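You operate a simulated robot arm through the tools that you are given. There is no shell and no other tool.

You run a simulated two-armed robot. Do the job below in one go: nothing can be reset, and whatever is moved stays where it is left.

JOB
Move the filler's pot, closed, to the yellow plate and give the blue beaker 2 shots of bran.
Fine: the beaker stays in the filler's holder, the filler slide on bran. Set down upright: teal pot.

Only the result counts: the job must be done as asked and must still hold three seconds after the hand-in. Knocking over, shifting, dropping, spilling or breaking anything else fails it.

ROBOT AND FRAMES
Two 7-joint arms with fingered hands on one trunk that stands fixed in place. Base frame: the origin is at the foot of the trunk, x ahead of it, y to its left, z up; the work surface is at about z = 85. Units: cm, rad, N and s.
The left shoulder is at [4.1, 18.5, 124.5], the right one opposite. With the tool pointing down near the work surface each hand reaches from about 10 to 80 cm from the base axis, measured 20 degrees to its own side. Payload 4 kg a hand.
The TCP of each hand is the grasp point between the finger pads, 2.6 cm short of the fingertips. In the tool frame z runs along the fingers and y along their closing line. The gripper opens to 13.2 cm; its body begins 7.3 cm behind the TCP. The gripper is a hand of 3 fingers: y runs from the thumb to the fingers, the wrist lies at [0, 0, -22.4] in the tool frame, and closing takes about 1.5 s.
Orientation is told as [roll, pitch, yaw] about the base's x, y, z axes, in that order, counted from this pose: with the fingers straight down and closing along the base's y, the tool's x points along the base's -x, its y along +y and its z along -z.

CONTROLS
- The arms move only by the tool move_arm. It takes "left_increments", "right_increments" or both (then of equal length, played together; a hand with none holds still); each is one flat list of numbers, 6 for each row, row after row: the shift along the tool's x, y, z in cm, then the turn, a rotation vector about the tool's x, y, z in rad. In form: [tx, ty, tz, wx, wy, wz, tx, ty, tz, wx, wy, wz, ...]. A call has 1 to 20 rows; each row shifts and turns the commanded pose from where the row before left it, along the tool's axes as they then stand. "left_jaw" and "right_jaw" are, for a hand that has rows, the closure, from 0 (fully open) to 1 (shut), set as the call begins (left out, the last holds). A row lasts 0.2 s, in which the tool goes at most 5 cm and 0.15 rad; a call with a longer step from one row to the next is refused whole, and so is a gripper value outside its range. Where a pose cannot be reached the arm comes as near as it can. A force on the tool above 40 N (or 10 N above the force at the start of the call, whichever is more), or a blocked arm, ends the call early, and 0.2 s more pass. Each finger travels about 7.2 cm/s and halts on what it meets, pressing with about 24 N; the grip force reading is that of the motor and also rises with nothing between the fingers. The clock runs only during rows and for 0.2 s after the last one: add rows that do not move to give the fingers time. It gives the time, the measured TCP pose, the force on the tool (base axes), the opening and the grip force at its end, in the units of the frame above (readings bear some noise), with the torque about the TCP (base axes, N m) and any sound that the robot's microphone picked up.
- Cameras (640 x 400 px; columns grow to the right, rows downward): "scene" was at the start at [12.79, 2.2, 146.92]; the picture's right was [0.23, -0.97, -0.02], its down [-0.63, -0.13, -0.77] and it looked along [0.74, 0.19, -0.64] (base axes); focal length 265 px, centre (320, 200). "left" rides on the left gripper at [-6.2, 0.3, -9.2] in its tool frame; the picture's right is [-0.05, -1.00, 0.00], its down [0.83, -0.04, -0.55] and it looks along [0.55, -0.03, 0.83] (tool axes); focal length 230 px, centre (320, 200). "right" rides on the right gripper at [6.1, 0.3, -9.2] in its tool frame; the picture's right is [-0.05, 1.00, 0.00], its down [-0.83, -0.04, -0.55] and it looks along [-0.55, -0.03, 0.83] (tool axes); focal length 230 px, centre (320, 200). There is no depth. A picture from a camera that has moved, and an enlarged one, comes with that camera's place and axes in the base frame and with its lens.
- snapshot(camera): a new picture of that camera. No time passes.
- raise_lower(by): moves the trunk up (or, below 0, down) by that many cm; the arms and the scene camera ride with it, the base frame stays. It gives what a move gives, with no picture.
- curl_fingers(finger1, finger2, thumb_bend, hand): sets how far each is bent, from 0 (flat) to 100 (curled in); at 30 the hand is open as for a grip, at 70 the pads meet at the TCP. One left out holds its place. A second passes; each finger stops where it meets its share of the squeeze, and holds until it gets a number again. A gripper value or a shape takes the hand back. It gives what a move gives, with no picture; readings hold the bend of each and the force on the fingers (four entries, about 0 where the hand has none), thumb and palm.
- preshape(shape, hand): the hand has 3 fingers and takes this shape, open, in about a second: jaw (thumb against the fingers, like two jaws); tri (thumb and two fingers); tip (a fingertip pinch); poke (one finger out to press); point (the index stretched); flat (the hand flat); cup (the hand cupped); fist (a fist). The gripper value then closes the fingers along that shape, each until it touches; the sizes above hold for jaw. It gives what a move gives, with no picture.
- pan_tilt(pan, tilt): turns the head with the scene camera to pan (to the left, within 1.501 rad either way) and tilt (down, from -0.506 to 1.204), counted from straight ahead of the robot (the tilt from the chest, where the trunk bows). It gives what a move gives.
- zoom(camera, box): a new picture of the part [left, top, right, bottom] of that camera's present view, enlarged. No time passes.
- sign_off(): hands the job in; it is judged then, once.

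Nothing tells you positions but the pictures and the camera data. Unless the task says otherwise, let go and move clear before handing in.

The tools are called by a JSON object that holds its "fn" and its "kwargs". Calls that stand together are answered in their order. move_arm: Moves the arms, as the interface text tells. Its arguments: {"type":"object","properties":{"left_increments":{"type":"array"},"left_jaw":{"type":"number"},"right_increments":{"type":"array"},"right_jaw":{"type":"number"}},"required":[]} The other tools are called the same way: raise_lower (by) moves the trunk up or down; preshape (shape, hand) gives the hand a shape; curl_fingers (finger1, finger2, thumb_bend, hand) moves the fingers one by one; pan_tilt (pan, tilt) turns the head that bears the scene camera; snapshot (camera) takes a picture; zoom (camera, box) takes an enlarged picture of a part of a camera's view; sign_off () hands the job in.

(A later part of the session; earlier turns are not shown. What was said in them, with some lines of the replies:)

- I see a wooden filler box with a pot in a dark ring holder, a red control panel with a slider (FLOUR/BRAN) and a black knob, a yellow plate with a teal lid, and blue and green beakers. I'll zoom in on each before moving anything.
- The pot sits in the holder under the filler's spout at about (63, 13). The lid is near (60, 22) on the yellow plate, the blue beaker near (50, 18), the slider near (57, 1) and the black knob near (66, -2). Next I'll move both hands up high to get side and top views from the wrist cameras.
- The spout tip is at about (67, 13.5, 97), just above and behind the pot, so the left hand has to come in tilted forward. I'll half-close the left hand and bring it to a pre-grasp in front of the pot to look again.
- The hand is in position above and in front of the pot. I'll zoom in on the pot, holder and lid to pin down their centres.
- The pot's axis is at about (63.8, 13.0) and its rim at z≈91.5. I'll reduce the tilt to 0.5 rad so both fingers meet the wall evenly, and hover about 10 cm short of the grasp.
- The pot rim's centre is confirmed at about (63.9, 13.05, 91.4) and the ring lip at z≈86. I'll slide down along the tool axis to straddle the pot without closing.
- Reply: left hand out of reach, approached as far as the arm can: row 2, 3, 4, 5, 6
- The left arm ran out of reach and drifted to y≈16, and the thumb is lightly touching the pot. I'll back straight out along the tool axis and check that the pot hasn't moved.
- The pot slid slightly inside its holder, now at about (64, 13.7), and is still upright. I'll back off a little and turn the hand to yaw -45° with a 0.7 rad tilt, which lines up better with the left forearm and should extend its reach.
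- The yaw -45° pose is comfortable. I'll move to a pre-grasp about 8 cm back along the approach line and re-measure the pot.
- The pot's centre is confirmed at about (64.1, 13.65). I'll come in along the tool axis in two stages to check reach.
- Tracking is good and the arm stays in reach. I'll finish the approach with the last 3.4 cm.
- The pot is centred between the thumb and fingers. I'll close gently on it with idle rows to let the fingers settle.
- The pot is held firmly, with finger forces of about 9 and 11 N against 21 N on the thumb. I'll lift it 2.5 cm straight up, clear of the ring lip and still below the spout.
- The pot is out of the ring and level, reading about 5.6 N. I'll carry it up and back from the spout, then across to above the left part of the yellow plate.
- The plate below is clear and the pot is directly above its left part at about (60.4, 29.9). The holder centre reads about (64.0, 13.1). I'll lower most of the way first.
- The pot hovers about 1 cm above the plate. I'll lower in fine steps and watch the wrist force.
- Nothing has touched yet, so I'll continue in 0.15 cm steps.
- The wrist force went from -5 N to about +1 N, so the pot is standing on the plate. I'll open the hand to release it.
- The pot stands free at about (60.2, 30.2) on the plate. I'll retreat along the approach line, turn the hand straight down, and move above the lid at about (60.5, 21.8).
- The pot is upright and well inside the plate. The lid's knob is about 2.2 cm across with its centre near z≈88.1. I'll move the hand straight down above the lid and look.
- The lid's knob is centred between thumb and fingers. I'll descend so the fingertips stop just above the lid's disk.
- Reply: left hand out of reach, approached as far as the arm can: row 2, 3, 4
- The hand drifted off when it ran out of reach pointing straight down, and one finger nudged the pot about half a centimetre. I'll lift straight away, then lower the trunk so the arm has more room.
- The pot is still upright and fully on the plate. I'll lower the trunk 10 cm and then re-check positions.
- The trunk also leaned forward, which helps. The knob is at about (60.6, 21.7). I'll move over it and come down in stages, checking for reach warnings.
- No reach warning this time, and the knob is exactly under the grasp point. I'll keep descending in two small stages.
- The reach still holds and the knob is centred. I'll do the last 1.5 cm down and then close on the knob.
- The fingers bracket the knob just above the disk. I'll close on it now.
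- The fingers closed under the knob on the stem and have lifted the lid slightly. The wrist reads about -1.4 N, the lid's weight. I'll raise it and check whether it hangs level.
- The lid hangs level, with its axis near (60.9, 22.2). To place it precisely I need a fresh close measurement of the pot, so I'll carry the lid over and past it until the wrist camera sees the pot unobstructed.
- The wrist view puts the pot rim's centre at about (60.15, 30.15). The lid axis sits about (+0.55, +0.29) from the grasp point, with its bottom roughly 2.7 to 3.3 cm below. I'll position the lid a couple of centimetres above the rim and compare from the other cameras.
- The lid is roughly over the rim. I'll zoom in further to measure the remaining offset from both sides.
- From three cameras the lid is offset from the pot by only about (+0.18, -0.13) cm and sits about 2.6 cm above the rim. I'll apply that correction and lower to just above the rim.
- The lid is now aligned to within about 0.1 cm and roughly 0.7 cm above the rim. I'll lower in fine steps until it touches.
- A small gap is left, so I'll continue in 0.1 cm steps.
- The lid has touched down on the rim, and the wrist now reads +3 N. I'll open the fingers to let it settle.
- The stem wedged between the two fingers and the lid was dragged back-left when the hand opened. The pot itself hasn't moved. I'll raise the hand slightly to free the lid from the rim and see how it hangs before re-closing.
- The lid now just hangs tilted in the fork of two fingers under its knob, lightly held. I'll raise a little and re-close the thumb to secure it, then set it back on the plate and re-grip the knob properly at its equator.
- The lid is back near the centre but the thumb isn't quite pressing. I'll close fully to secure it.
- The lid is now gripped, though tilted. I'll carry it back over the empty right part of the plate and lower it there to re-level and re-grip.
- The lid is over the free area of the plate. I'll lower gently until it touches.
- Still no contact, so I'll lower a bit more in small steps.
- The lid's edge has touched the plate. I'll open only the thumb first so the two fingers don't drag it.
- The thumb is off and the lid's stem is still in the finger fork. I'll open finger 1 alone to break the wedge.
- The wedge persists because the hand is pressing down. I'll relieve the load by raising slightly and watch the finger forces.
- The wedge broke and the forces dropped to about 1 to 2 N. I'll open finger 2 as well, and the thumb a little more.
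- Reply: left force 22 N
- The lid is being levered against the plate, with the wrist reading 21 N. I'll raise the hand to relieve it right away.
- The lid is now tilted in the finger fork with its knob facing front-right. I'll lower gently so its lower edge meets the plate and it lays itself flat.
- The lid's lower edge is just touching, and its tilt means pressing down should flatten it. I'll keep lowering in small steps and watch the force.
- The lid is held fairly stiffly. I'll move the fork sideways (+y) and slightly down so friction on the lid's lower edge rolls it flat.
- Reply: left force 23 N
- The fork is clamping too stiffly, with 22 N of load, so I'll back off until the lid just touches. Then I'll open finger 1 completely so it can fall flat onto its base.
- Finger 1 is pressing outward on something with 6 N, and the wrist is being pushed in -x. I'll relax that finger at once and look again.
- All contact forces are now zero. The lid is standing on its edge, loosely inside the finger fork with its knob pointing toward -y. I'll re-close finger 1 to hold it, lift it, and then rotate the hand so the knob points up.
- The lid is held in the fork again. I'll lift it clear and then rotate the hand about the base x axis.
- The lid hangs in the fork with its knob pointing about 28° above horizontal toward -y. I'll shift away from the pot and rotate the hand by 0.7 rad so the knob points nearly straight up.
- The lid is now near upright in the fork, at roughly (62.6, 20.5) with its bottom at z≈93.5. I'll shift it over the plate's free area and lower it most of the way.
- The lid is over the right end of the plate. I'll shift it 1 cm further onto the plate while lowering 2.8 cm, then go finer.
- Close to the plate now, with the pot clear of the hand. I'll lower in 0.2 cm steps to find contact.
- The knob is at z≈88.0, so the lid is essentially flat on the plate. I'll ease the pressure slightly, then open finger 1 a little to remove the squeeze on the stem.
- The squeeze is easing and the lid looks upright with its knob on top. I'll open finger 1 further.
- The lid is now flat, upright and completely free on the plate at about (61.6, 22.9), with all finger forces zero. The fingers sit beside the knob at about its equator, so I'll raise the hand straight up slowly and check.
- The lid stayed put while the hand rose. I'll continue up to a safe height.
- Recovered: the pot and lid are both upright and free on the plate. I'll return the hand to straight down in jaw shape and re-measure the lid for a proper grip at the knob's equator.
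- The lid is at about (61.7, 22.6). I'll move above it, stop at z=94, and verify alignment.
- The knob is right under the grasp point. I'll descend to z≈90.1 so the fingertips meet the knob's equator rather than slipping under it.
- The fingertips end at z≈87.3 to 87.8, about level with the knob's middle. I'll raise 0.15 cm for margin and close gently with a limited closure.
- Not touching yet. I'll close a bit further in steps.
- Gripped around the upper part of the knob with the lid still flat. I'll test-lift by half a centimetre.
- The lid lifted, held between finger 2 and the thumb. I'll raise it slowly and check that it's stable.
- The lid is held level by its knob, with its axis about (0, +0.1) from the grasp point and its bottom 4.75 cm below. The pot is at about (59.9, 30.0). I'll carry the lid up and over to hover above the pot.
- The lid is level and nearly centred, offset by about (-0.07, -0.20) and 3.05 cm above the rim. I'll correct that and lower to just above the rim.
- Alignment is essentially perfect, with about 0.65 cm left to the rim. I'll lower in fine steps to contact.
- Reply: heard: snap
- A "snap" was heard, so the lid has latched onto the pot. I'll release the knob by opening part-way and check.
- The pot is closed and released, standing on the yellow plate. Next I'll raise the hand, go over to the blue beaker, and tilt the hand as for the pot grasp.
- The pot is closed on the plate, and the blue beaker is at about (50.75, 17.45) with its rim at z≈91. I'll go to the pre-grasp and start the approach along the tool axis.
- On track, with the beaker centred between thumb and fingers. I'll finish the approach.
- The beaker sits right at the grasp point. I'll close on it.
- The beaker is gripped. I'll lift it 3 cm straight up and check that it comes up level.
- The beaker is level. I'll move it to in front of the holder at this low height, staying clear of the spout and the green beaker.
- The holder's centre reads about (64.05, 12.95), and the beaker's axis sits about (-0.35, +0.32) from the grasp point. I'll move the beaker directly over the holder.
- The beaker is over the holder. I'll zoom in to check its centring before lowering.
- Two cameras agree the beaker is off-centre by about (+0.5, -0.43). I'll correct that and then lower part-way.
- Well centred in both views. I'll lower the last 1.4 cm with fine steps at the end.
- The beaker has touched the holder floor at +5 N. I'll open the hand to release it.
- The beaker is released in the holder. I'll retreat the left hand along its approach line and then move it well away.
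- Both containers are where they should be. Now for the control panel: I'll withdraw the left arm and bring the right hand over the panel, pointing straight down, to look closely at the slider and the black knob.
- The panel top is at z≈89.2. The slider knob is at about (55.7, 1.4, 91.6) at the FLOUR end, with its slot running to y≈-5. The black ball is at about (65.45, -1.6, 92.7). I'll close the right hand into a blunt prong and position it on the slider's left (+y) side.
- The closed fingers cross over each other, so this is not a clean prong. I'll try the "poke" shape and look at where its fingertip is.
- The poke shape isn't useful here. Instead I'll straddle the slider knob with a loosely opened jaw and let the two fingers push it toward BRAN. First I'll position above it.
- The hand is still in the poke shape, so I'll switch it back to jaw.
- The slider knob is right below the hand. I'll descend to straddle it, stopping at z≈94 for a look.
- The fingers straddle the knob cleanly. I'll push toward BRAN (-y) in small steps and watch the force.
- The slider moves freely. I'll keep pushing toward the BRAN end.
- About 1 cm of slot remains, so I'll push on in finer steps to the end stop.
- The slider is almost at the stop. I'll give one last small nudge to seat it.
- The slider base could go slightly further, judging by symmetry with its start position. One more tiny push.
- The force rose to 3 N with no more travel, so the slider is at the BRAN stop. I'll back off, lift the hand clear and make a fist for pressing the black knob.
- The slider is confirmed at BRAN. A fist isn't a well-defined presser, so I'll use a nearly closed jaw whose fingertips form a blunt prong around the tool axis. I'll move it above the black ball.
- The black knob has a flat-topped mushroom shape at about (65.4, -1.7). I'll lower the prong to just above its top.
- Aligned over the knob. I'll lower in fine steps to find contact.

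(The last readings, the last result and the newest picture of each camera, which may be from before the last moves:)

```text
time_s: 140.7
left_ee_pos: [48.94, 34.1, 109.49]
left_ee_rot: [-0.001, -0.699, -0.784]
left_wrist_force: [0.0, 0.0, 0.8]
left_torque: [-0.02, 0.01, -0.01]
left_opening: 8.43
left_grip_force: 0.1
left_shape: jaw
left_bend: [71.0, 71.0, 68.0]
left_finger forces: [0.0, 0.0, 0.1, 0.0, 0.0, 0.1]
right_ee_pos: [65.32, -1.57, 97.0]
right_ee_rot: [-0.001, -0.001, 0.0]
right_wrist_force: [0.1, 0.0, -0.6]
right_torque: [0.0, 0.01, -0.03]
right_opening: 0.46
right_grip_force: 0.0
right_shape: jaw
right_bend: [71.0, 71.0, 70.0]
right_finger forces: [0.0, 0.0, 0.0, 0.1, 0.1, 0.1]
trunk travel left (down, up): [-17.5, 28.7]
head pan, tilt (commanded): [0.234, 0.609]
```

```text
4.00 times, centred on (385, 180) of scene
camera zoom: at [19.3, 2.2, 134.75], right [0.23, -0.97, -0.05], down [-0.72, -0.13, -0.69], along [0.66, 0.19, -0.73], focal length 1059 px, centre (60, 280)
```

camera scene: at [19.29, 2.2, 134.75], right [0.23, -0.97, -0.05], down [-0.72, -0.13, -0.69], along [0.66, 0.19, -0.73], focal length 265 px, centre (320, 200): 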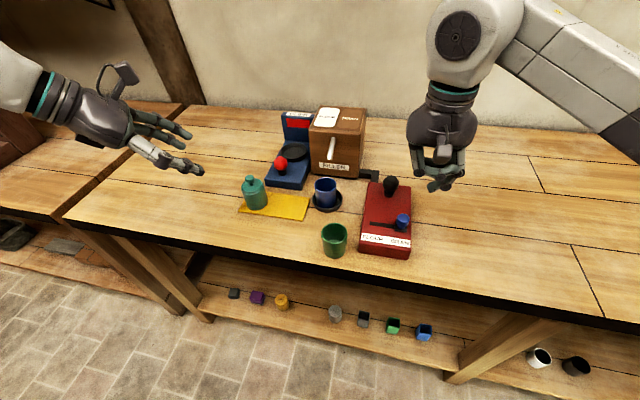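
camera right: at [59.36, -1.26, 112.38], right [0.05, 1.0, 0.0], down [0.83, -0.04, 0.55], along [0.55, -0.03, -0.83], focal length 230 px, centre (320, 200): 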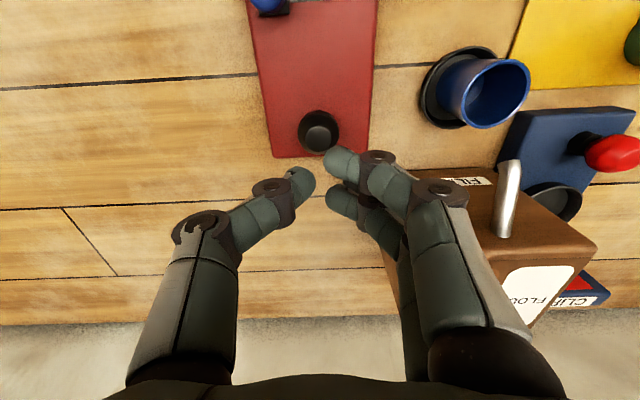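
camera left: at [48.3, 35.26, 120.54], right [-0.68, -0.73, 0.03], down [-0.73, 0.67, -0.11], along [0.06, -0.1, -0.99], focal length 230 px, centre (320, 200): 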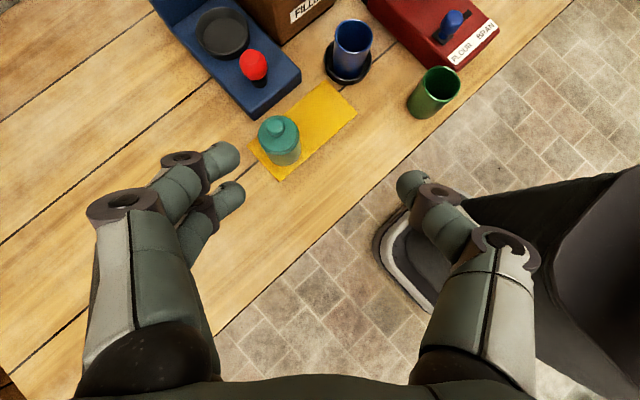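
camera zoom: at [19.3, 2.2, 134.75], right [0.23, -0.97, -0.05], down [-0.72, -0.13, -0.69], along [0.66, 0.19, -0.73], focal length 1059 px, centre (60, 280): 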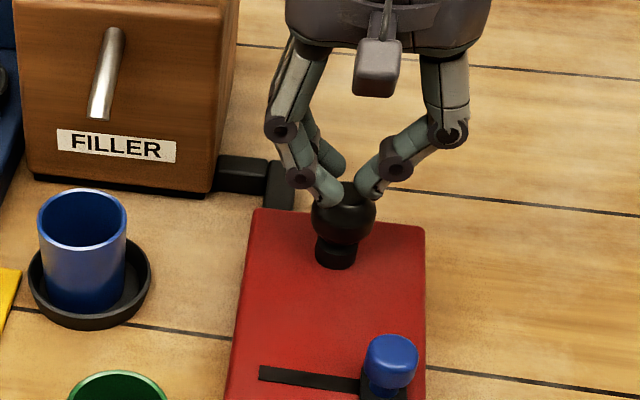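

{"fn": "move_arm", "kwargs": {"right_increments": [0, -0.05, 0.2, 0, 0, 0, 0, 0, 0.2, 0, 0, 0, 0, 0, 0, 0, 0, 0]}}

{"fn": "zoom", "kwargs": {"camera": "scene", "box": [340, 130, 430, 230]}}

{"fn": "zoom", "kwargs": {"camera": "right", "box": [220, 80, 420, 260]}}

```text
time_s: 141.5
left_ee_pos: [48.99, 34.06, 109.58]
left_ee_rot: [-0.001, -0.698, -0.784]
left_wrist_force: [0.2, 0.5, 0.2]
left_torque: [0.0, 0.03, 0.02]
left_opening: 8.4
left_grip_force: 0.1
left_shape: jaw
left_bend: [71.0, 71.0, 68.0]
left_finger forces: [0.0, 0.0, 0.1, 0.0, 0.0, 0.0]
right_ee_pos: [65.39, -1.67, 96.62]
right_ee_rot: [0.001, 0.0, -0.001]
right_wrist_force: [-1.0, -0.1, 0.1]
right_torque: [-0.01, -0.05, -0.04]
right_opening: 0.48
right_grip_force: 0.1
right_shape: jaw
right_bend: [71.0, 71.0, 70.0]
right_finger forces: [0.0, 0.2, 0.1, 0.0, 0.0, 0.0]
trunk travel left (down, up): [-17.5, 28.7]
head pan, tilt (commanded): [0.234, 0.609]
```

```text
4.00 times, centred on (385, 180) of scene
camera zoom: at [19.29, 2.21, 134.75], right [0.23, -0.97, -0.05], down [-0.72, -0.13, -0.69], along [0.66, 0.19, -0.73], focal length 1059 px, centre (60, 280)
```

zoom: 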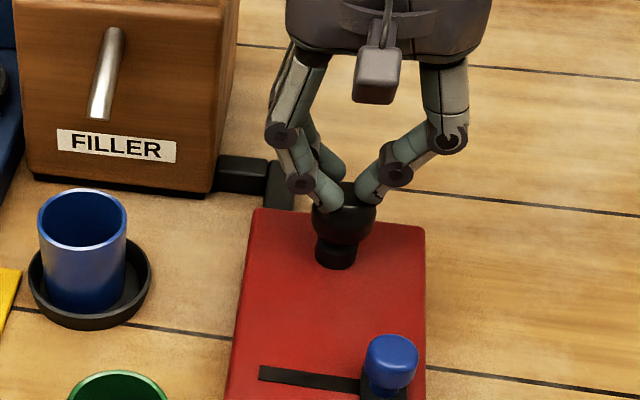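

```text
2.22 times, centred on (320, 170) of right
camera zoom: at [59.14, -1.39, 105.95], right [0.05, 1.0, 0.0], down [0.83, -0.04, 0.55], along [0.55, -0.03, -0.83], focal length 511 px, centre (320, 267)
```

zoom: 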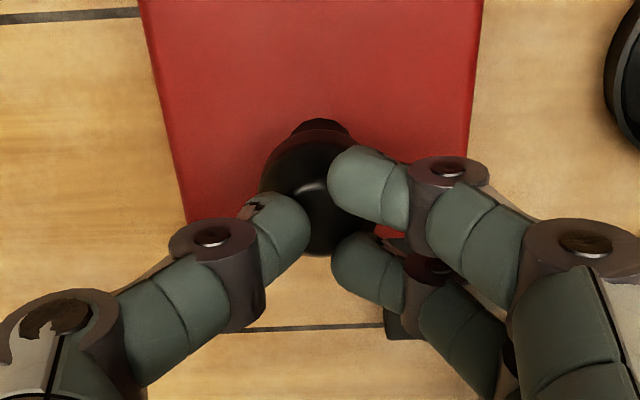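

Contact is just starting. I'll press down steadily and listen for a sound.

{"fn": "move_arm", "kwargs": {"right_increments": [0, 0, 0.2, 0, 0, 0, 0, 0, 0.2, 0, 0, 0, 0, 0, 0.2, 0, 0, 0, 0, 0, 0.2, 0, 0, 0]}}

{"fn": "zoom", "kwargs": {"camera": "scene", "box": [290, 110, 430, 230]}}

```text
time_s: 142.5
left_ee_pos: [48.93, 34.2, 109.54]
left_ee_rot: [0.0, -0.7, -0.784]
left_wrist_force: [-0.1, 0.1, 0.0]
left_torque: [-0.01, 0.0, -0.02]
left_opening: 8.4
left_grip_force: 0.2
left_shape: jaw
left_bend: [71.0, 71.0, 68.0]
left_finger forces: [0.0, 0.1, 0.1, 0.0, 0.0, 0.1]
right_ee_pos: [65.36, -1.66, 95.88]
right_ee_rot: [0.0, -0.001, 0.001]
right_wrist_force: [-0.2, 0.7, 4.7]
right_torque: [0.07, -0.01, 0.0]
right_opening: 0.45
right_grip_force: 0.0
right_shape: jaw
right_bend: [71.0, 71.0, 70.0]
right_finger forces: [0.0, 4.0, 0.0, 0.1, 0.0, 0.0]
trunk travel left (down, up): [-17.5, 28.7]
head pan, tilt (commanded): [0.234, 0.609]
```

```text
3.33 times, centred on (360, 170) of scene
camera zoom: at [19.24, 2.23, 134.76], right [0.23, -0.97, -0.05], down [-0.71, -0.13, -0.69], along [0.66, 0.19, -0.73], focal length 882 px, centre (187, 300)
```

zoom: 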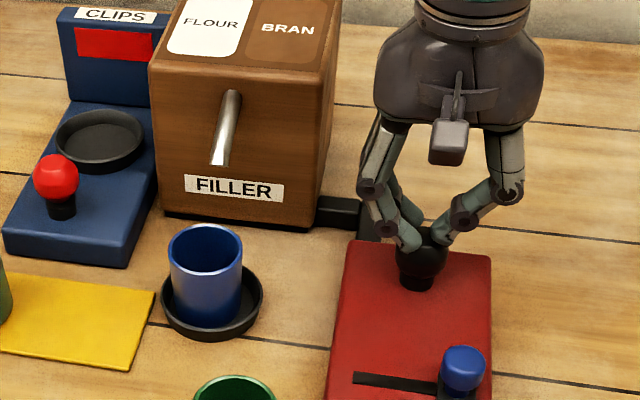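

The knob is moving down against about 5 N, so it is a plunger. I'll continue pressing.

{"fn": "move_arm", "kwargs": {"right_increments": [0, 0, 0.2, 0, 0, 0, 0, 0, 0.2, 0, 0, 0, 0, 0, 0.2, 0, 0, 0]}}

{"fn": "zoom", "kwargs": {"camera": "scene", "box": [290, 110, 430, 230]}}

{"fn": "zoom", "kwargs": {"camera": "right", "box": [220, 80, 420, 260]}}

```text
time_s: 143.3
left_ee_pos: [48.92, 34.22, 109.48]
left_ee_rot: [-0.002, -0.702, -0.782]
left_wrist_force: [-0.4, -0.2, -0.4]
left_torque: [0.03, 0.02, -0.02]
left_opening: 8.41
left_grip_force: 0.1
left_shape: jaw
left_bend: [71.0, 71.0, 68.0]
left_finger forces: [0.1, 0.1, 0.0, 0.0, 0.0, 0.0]
right_ee_pos: [65.22, -1.71, 95.31]
right_ee_rot: [0.0, 0.001, -0.001]
right_wrist_force: [1.9, 2.2, 6.9]
right_torque: [0.1, -0.08, -0.02]
right_opening: 0.49
right_grip_force: 0.0
right_shape: jaw
right_bend: [71.0, 71.0, 70.0]
right_finger forces: [0.1, 7.1, 0.1, 0.1, 0.0, 0.1]
trunk travel left (down, up): [-17.5, 28.7]
head pan, tilt (commanded): [0.234, 0.609]
heard: click
```

```text
3.33 times, centred on (360, 170) of scene
camera zoom: at [19.24, 2.24, 134.76], right [0.23, -0.97, -0.05], down [-0.71, -0.13, -0.69], along [0.66, 0.19, -0.73], focal length 882 px, centre (187, 300)
```

zoom: 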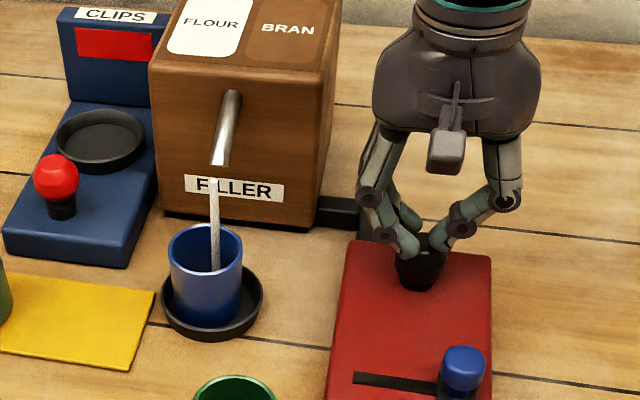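

```text
2.22 times, centred on (320, 170) of right
camera zoom: at [59.1, -1.37, 104.58], right [0.05, 1.0, 0.0], down [0.83, -0.04, 0.56], along [0.55, -0.03, -0.83], focal length 511 px, centre (320, 267)
```

zoom: 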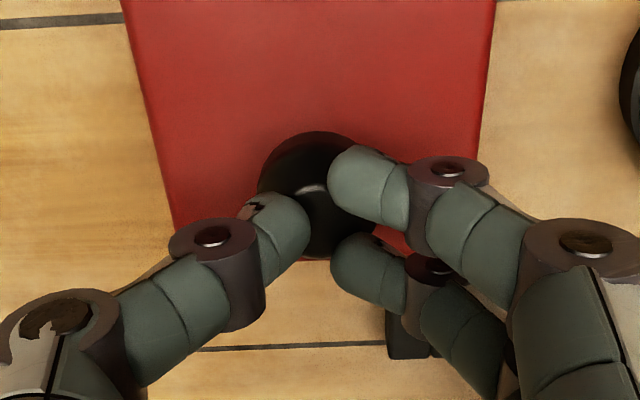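

A click was heard and a stream is falling into the beaker. I'll zoom in on the stream, the beaker and the slider before doing anything else.

{"fn": "zoom", "kwargs": {"camera": "scene", "box": [315, 130, 355, 190]}}

{"fn": "zoom", "kwargs": {"camera": "left", "box": [320, 0, 400, 90]}}

{"fn": "zoom", "kwargs": {"camera": "scene", "box": [350, 170, 420, 250]}}

```text
6.67 times, centred on (335, 160) of scene
camera zoom: at [19.24, 2.24, 134.76], right [0.23, -0.97, -0.05], down [-0.71, -0.13, -0.69], along [0.66, 0.19, -0.73], focal length 1765 px, centre (220, 467)
```

zoom: 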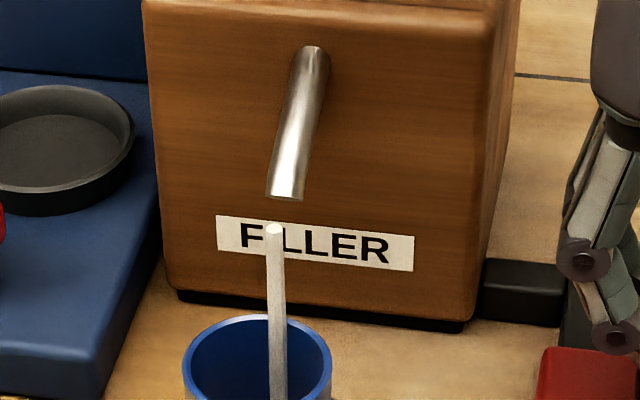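

```text
4.44 times, centred on (360, 45) of left
camera zoom: at [48.25, 35.29, 120.56], right [-0.68, -0.73, 0.03], down [-0.73, 0.67, -0.11], along [0.06, -0.1, -0.99], focal length 1022 px, centre (142, 889)
```

zoom: 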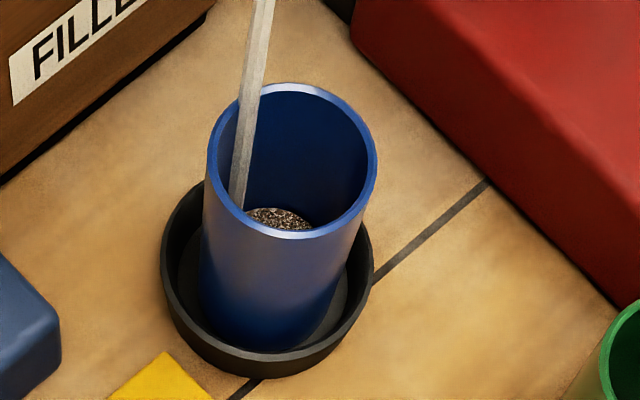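

```text
5.00 times, centred on (385, 210) of scene
camera zoom: at [19.24, 2.24, 134.76], right [0.23, -0.97, -0.05], down [-0.71, -0.13, -0.69], along [0.66, 0.19, -0.73], focal length 1324 px, centre (-5, 150)
```

zoom: 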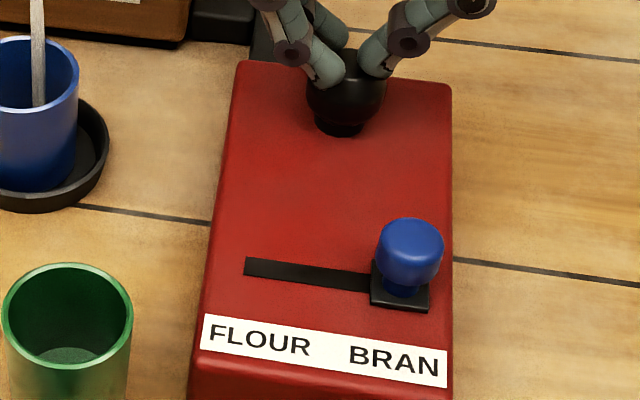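

The beaker now holds brown, bran-coloured grains, so the first shot is bran. I'll release the plunger fully and let the pour finish.

{"fn": "move_arm", "kwargs": {"right_increments": [0, 0, -0.5, 0, 0, 0, 0, 0, -0.7, 0, 0, 0, 0, 0, -0.7, 0, 0, 0, 0, 0, -0.4, 0, 0, 0, 0, 0, 0, 0, 0, 0, 0, 0, 0, 0, 0, 0, 0, 0, 0, 0, 0, 0, 0, 0, 0, 0, 0, 0]}}

{"fn": "zoom", "kwargs": {"camera": "scene", "box": [290, 110, 430, 230]}}

{"fn": "zoom", "kwargs": {"camera": "left", "box": [320, 0, 400, 90]}}

```text
time_s: 145.1
left_ee_pos: [49.05, 34.14, 109.52]
left_ee_rot: [-0.002, -0.7, -0.784]
left_wrist_force: [0.1, 0.6, -0.3]
left_torque: [-0.04, 0.02, -0.01]
left_opening: 8.46
left_grip_force: 0.1
left_shape: jaw
left_bend: [71.0, 71.0, 68.0]
left_finger forces: [0.1, 0.0, 0.0, 0.1, 0.0, 0.0]
right_ee_pos: [65.4, -1.52, 97.48]
right_ee_rot: [0.0, 0.0, 0.001]
right_wrist_force: [0.5, -0.6, -0.2]
right_torque: [0.0, 0.02, -0.04]
right_opening: 0.43
right_grip_force: 0.0
right_shape: jaw
right_bend: [71.0, 71.0, 70.0]
right_finger forces: [0.1, 0.0, 0.0, 0.0, 0.0, 0.0]
trunk travel left (down, up): [-17.5, 28.7]
head pan, tilt (commanded): [0.234, 0.609]
```

```text
3.33 times, centred on (360, 170) of scene
camera zoom: at [19.29, 2.21, 134.75], right [0.23, -0.97, -0.05], down [-0.72, -0.13, -0.69], along [0.66, 0.19, -0.73], focal length 882 px, centre (187, 300)
```

zoom: 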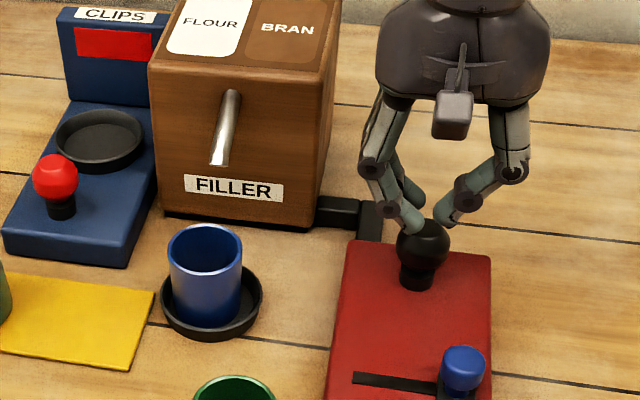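

```text
4.44 times, centred on (360, 45) of left
camera zoom: at [48.3, 35.26, 120.54], right [-0.68, -0.73, 0.03], down [-0.73, 0.67, -0.11], along [0.06, -0.1, -0.99], focal length 1022 px, centre (142, 889)
```

zoom: 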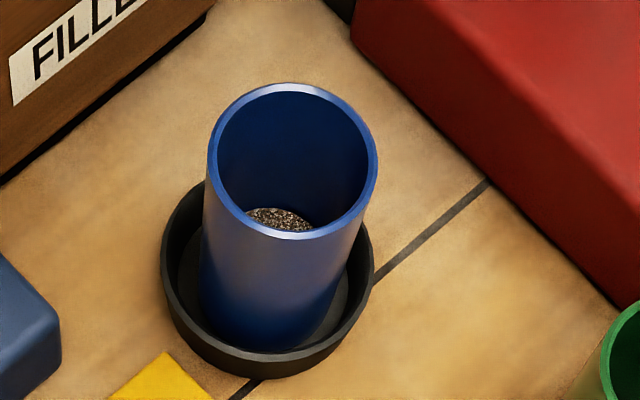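

The pour stopped and the plunger sprang back up. Now the second press, done the same way.

{"fn": "move_arm", "kwargs": {"right_increments": [0, -0.1, 0.4, 0, 0, 0, 0, -0.05, 0.4, 0, 0, 0, 0, 0, 0.2, 0, 0, 0, 0, 0, 0.2, 0, 0, 0, 0, 0, 0.2, 0, 0, 0, 0, 0, 0.2, 0, 0, 0]}}

```text
time_s: 146.5
left_ee_pos: [48.94, 34.09, 109.52]
left_ee_rot: [0.0, -0.7, -0.785]
left_wrist_force: [0.1, 0.2, 0.5]
left_torque: [0.03, 0.01, -0.01]
left_opening: 8.39
left_grip_force: 0.0
left_shape: jaw
left_bend: [71.0, 71.0, 68.0]
left_finger forces: [0.0, 0.1, 0.0, 0.1, 0.0, 0.1]
right_ee_pos: [65.38, -1.91, 95.94]
right_ee_rot: [0.001, -0.001, -0.001]
right_wrist_force: [-0.4, 0.7, 3.9]
right_torque: [0.06, -0.02, 0.02]
right_opening: 0.47
right_grip_force: 0.0
right_shape: jaw
right_bend: [71.0, 71.0, 70.0]
right_finger forces: [0.0, 3.6, 0.0, 0.0, 0.1, 0.0]
trunk travel left (down, up): [-17.5, 28.7]
head pan, tilt (commanded): [0.234, 0.609]
```

{"fn": "move_arm", "kwargs": {"right_increments": [0, 0, 0.2, 0, 0, 0, 0, 0, 0.2, 0, 0, 0, 0, 0, 0.2, 0, 0, 0]}}

{"fn": "zoom", "kwargs": {"camera": "scene", "box": [290, 110, 430, 230]}}

{"fn": "zoom", "kwargs": {"camera": "left", "box": [320, 0, 400, 90]}}

```text
time_s: 147.3
left_ee_pos: [48.92, 34.11, 109.5]
left_ee_rot: [-0.001, -0.701, -0.785]
left_wrist_force: [-0.8, 0.3, 0.4]
left_torque: [-0.02, 0.02, -0.01]
left_opening: 8.42
left_grip_force: 0.0
left_shape: jaw
left_bend: [71.0, 71.0, 68.0]
left_finger forces: [0.0, 0.0, 0.1, 0.1, 0.0, 0.1]
right_ee_pos: [65.37, -1.84, 95.34]
right_ee_rot: [-0.001, 0.0, 0.001]
right_wrist_force: [0.2, 1.2, 5.9]
right_torque: [0.15, -0.05, 0.02]
right_opening: 0.46
right_grip_force: 0.0
right_shape: jaw
right_bend: [71.0, 71.0, 70.0]
right_finger forces: [0.0, 6.6, 0.1, 0.1, 0.0, 0.1]
trunk travel left (down, up): [-17.5, 28.7]
head pan, tilt (commanded): [0.234, 0.609]
heard: click
```

```text
3.33 times, centred on (360, 170) of scene
camera zoom: at [19.22, 2.24, 134.76], right [0.23, -0.97, -0.05], down [-0.71, -0.13, -0.69], along [0.66, 0.19, -0.73], focal length 882 px, centre (187, 300)
```

zoom: 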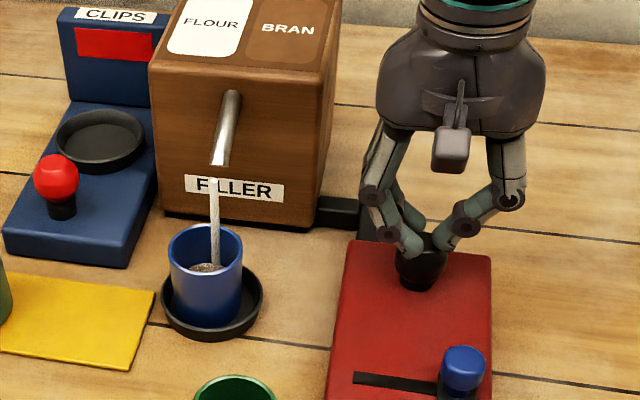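

```text
4.44 times, centred on (360, 45) of left
camera zoom: at [48.23, 35.29, 120.57], right [-0.68, -0.73, 0.03], down [-0.73, 0.67, -0.11], along [0.06, -0.1, -0.99], focal length 1022 px, centre (142, 889)
```

zoom: 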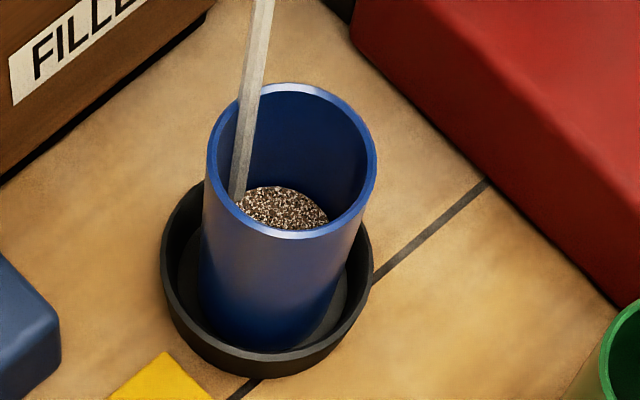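

The second click and second shot of bran have gone into the beaker, and the level has risen. I'll release the plunger and lift the right hand well clear.

{"fn": "move_arm", "kwargs": {"right_increments": [0, 0, -0.5, 0, 0, 0, 0, 0, -0.7, 0, 0, 0, 0, 0, -1.0, 0, 0, 0, 0, 0, -2.5, 0, 0, 0, 0, 0, -3, 0, 0, 0, 0, 0, -3, 0, 0, 0, 2.5, -1.5, -2.5, 0, 0, 0, 2.5, -2.5, -1, 0, 0, 0, 2.5, -2.5, 0, 0, 0, 0, 2.5, -2.5, 0, 0, 0, 0, 2.5, -2.5, 0, 0, 0, 0, 0, 0, 0, 0, 0, 0]}}

{"fn": "snapshot", "kwargs": {"camera": "scene"}}

{"fn": "zoom", "kwargs": {"camera": "scene", "box": [220, 90, 430, 270]}}

{"fn": "zoom", "kwargs": {"camera": "left", "box": [220, 0, 520, 190]}}

{"fn": "snapshot", "kwargs": {"camera": "right"}}

```text
time_s: 149.9
left_ee_pos: [49.01, 34.16, 109.5]
left_ee_rot: [-0.002, -0.7, -0.784]
left_wrist_force: [0.1, 0.5, 0.5]
left_torque: [-0.02, 0.03, -0.04]
left_opening: 8.44
left_grip_force: 0.1
left_shape: jaw
left_bend: [71.0, 71.0, 68.0]
left_finger forces: [0.0, 0.0, 0.0, 0.1, 0.1, 0.0]
right_ee_pos: [52.97, -13.12, 109.51]
right_ee_rot: [0.0, 0.003, 0.001]
right_wrist_force: [0.1, -0.1, 0.3]
right_torque: [-0.05, 0.01, 0.0]
right_opening: 0.44
right_grip_force: 0.0
right_shape: jaw
right_bend: [71.0, 71.0, 70.0]
right_finger forces: [0.1, 0.0, 0.0, 0.1, 0.1, 0.0]
trunk travel left (down, up): [-17.5, 28.7]
head pan, tilt (commanded): [0.234, 0.609]
```

```text
taken
camera scene: at [19.33, 2.29, 134.74], right [0.23, -0.97, -0.05], down [-0.72, -0.13, -0.69], along [0.66, 0.19, -0.73], focal length 265 px, centre (320, 200)
```

scene: 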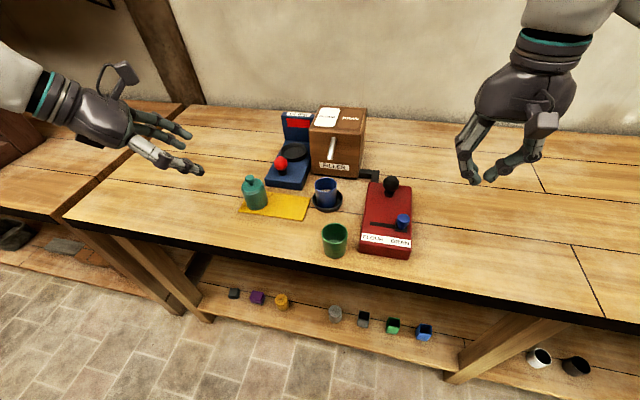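

```text
2.22 times, centred on (325, 180) of scene
camera zoom: at [19.33, 2.29, 134.74], right [0.23, -0.97, -0.05], down [-0.72, -0.13, -0.69], along [0.66, 0.19, -0.73], focal length 588 px, centre (309, 244)
```

zoom: 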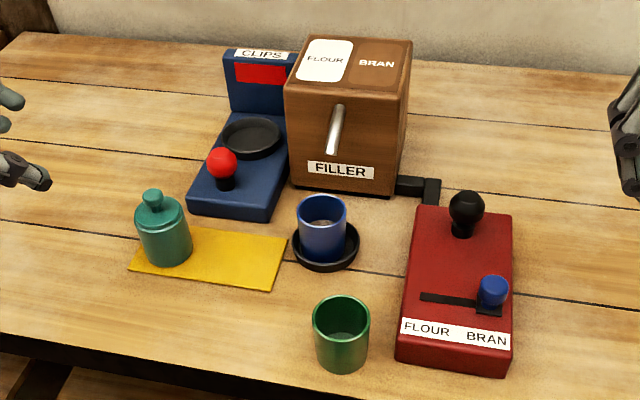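

```text
2.11 times, centred on (370, 95) of left
camera zoom: at [48.33, 35.33, 120.5], right [-0.68, -0.73, 0.04], down [-0.73, 0.67, -0.11], along [0.06, -0.1, -0.99], focal length 484 px, centre (215, 421)
```

zoom: 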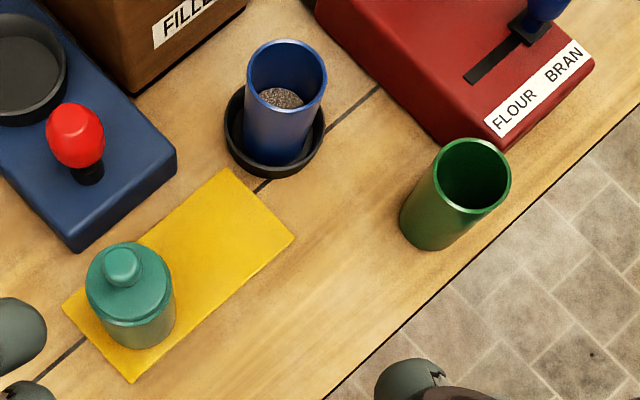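

```text
taken
camera right: at [46.79, -12.83, 118.75], right [0.05, 1.0, 0.0], down [0.83, -0.04, 0.55], along [0.55, -0.03, -0.83], focal length 230 px, centre (320, 200)
```

right: 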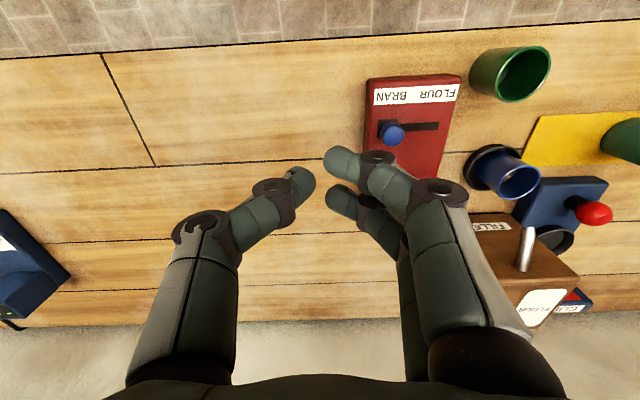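

Everything looks right: the closed pot is on the yellow plate, the beaker with bran is in the holder, and the slide is on BRAN. I'll take one last close look at the pot's footing on the plate before handing in.

{"fn": "zoom", "kwargs": {"camera": "scene", "box": [230, 165, 320, 225]}}

{"fn": "zoom", "kwargs": {"camera": "left", "box": [240, 80, 370, 190]}}

{"fn": "zoom", "kwargs": {"camera": "scene", "box": [305, 165, 350, 215]}}

```text
6.67 times, centred on (275, 195) of scene
camera zoom: at [19.33, 2.29, 134.74], right [0.23, -0.97, -0.05], down [-0.72, -0.13, -0.69], along [0.66, 0.19, -0.73], focal length 1765 px, centre (620, 233)
```

zoom: 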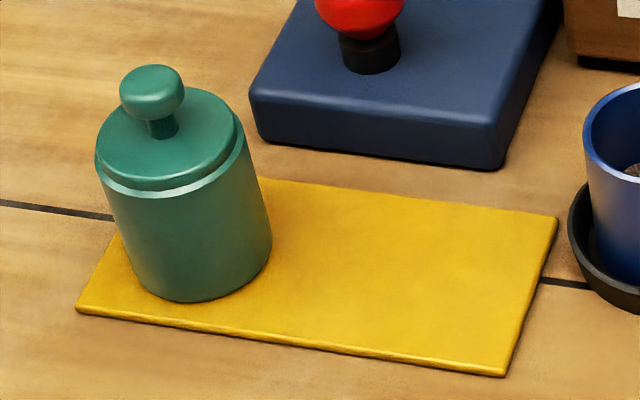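

```text
3.64 times, centred on (305, 135) of left
camera zoom: at [48.33, 35.33, 120.5], right [-0.68, -0.73, 0.04], down [-0.73, 0.67, -0.11], along [0.06, -0.1, -0.99], focal length 837 px, centre (374, 436)
```

zoom: 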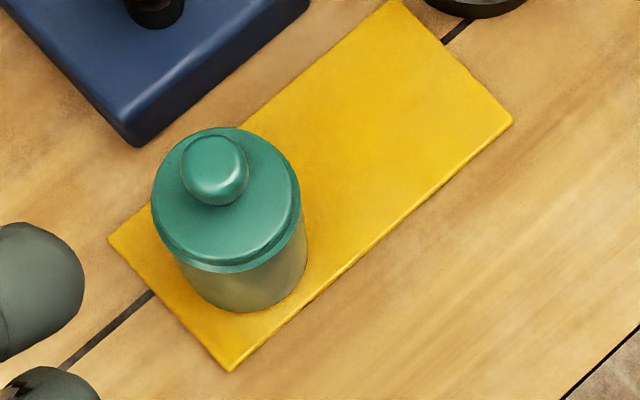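

```text
8.00 times, centred on (328, 190) of scene
camera zoom: at [19.33, 2.29, 134.74], right [0.23, -0.97, -0.05], down [-0.72, -0.13, -0.69], along [0.66, 0.19, -0.73], focal length 2118 px, centre (260, 280)
```

zoom: 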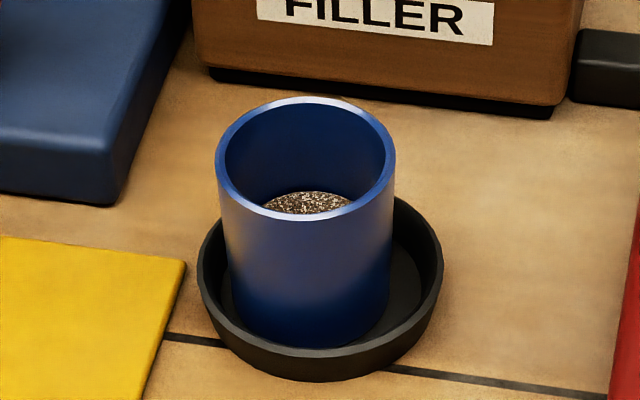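

The teal pot stands upright and closed, fully on the yellow plate. The blue beaker sits in the filler's holder with two shots of bran, the slide is on BRAN, and both hands are empty and clear. Handing in.

{"fn": "sign_off", "kwargs": {}}

```text
The job is handed in.
```

I've handed the job in with everything in place. The teal pot is closed and standing upright, fully on the yellow plate. The blue beaker is in the filler's holder and got two shots of bran: I heard two clicks and saw the level rise each time. The slide is still on BRAN, and both hands are empty and clear.

- **Pot nudged:** while I was reaching, the left hand bumped the pot about half a centimetre on the plate. It stayed upright and I saw no spill.
- **Lid took a second try:** the first attempt to place it failed because the stem got stuck between the fingers. I set the lid back on the plate, gripped it again by the knob, and it went on with a snap.
- **Plate pressed:** freeing the stuck lid pushed down on the yellow plate with up to about 22 N, but the plate did not appear to move.

I saw nothing else moved, spilled or knocked over.
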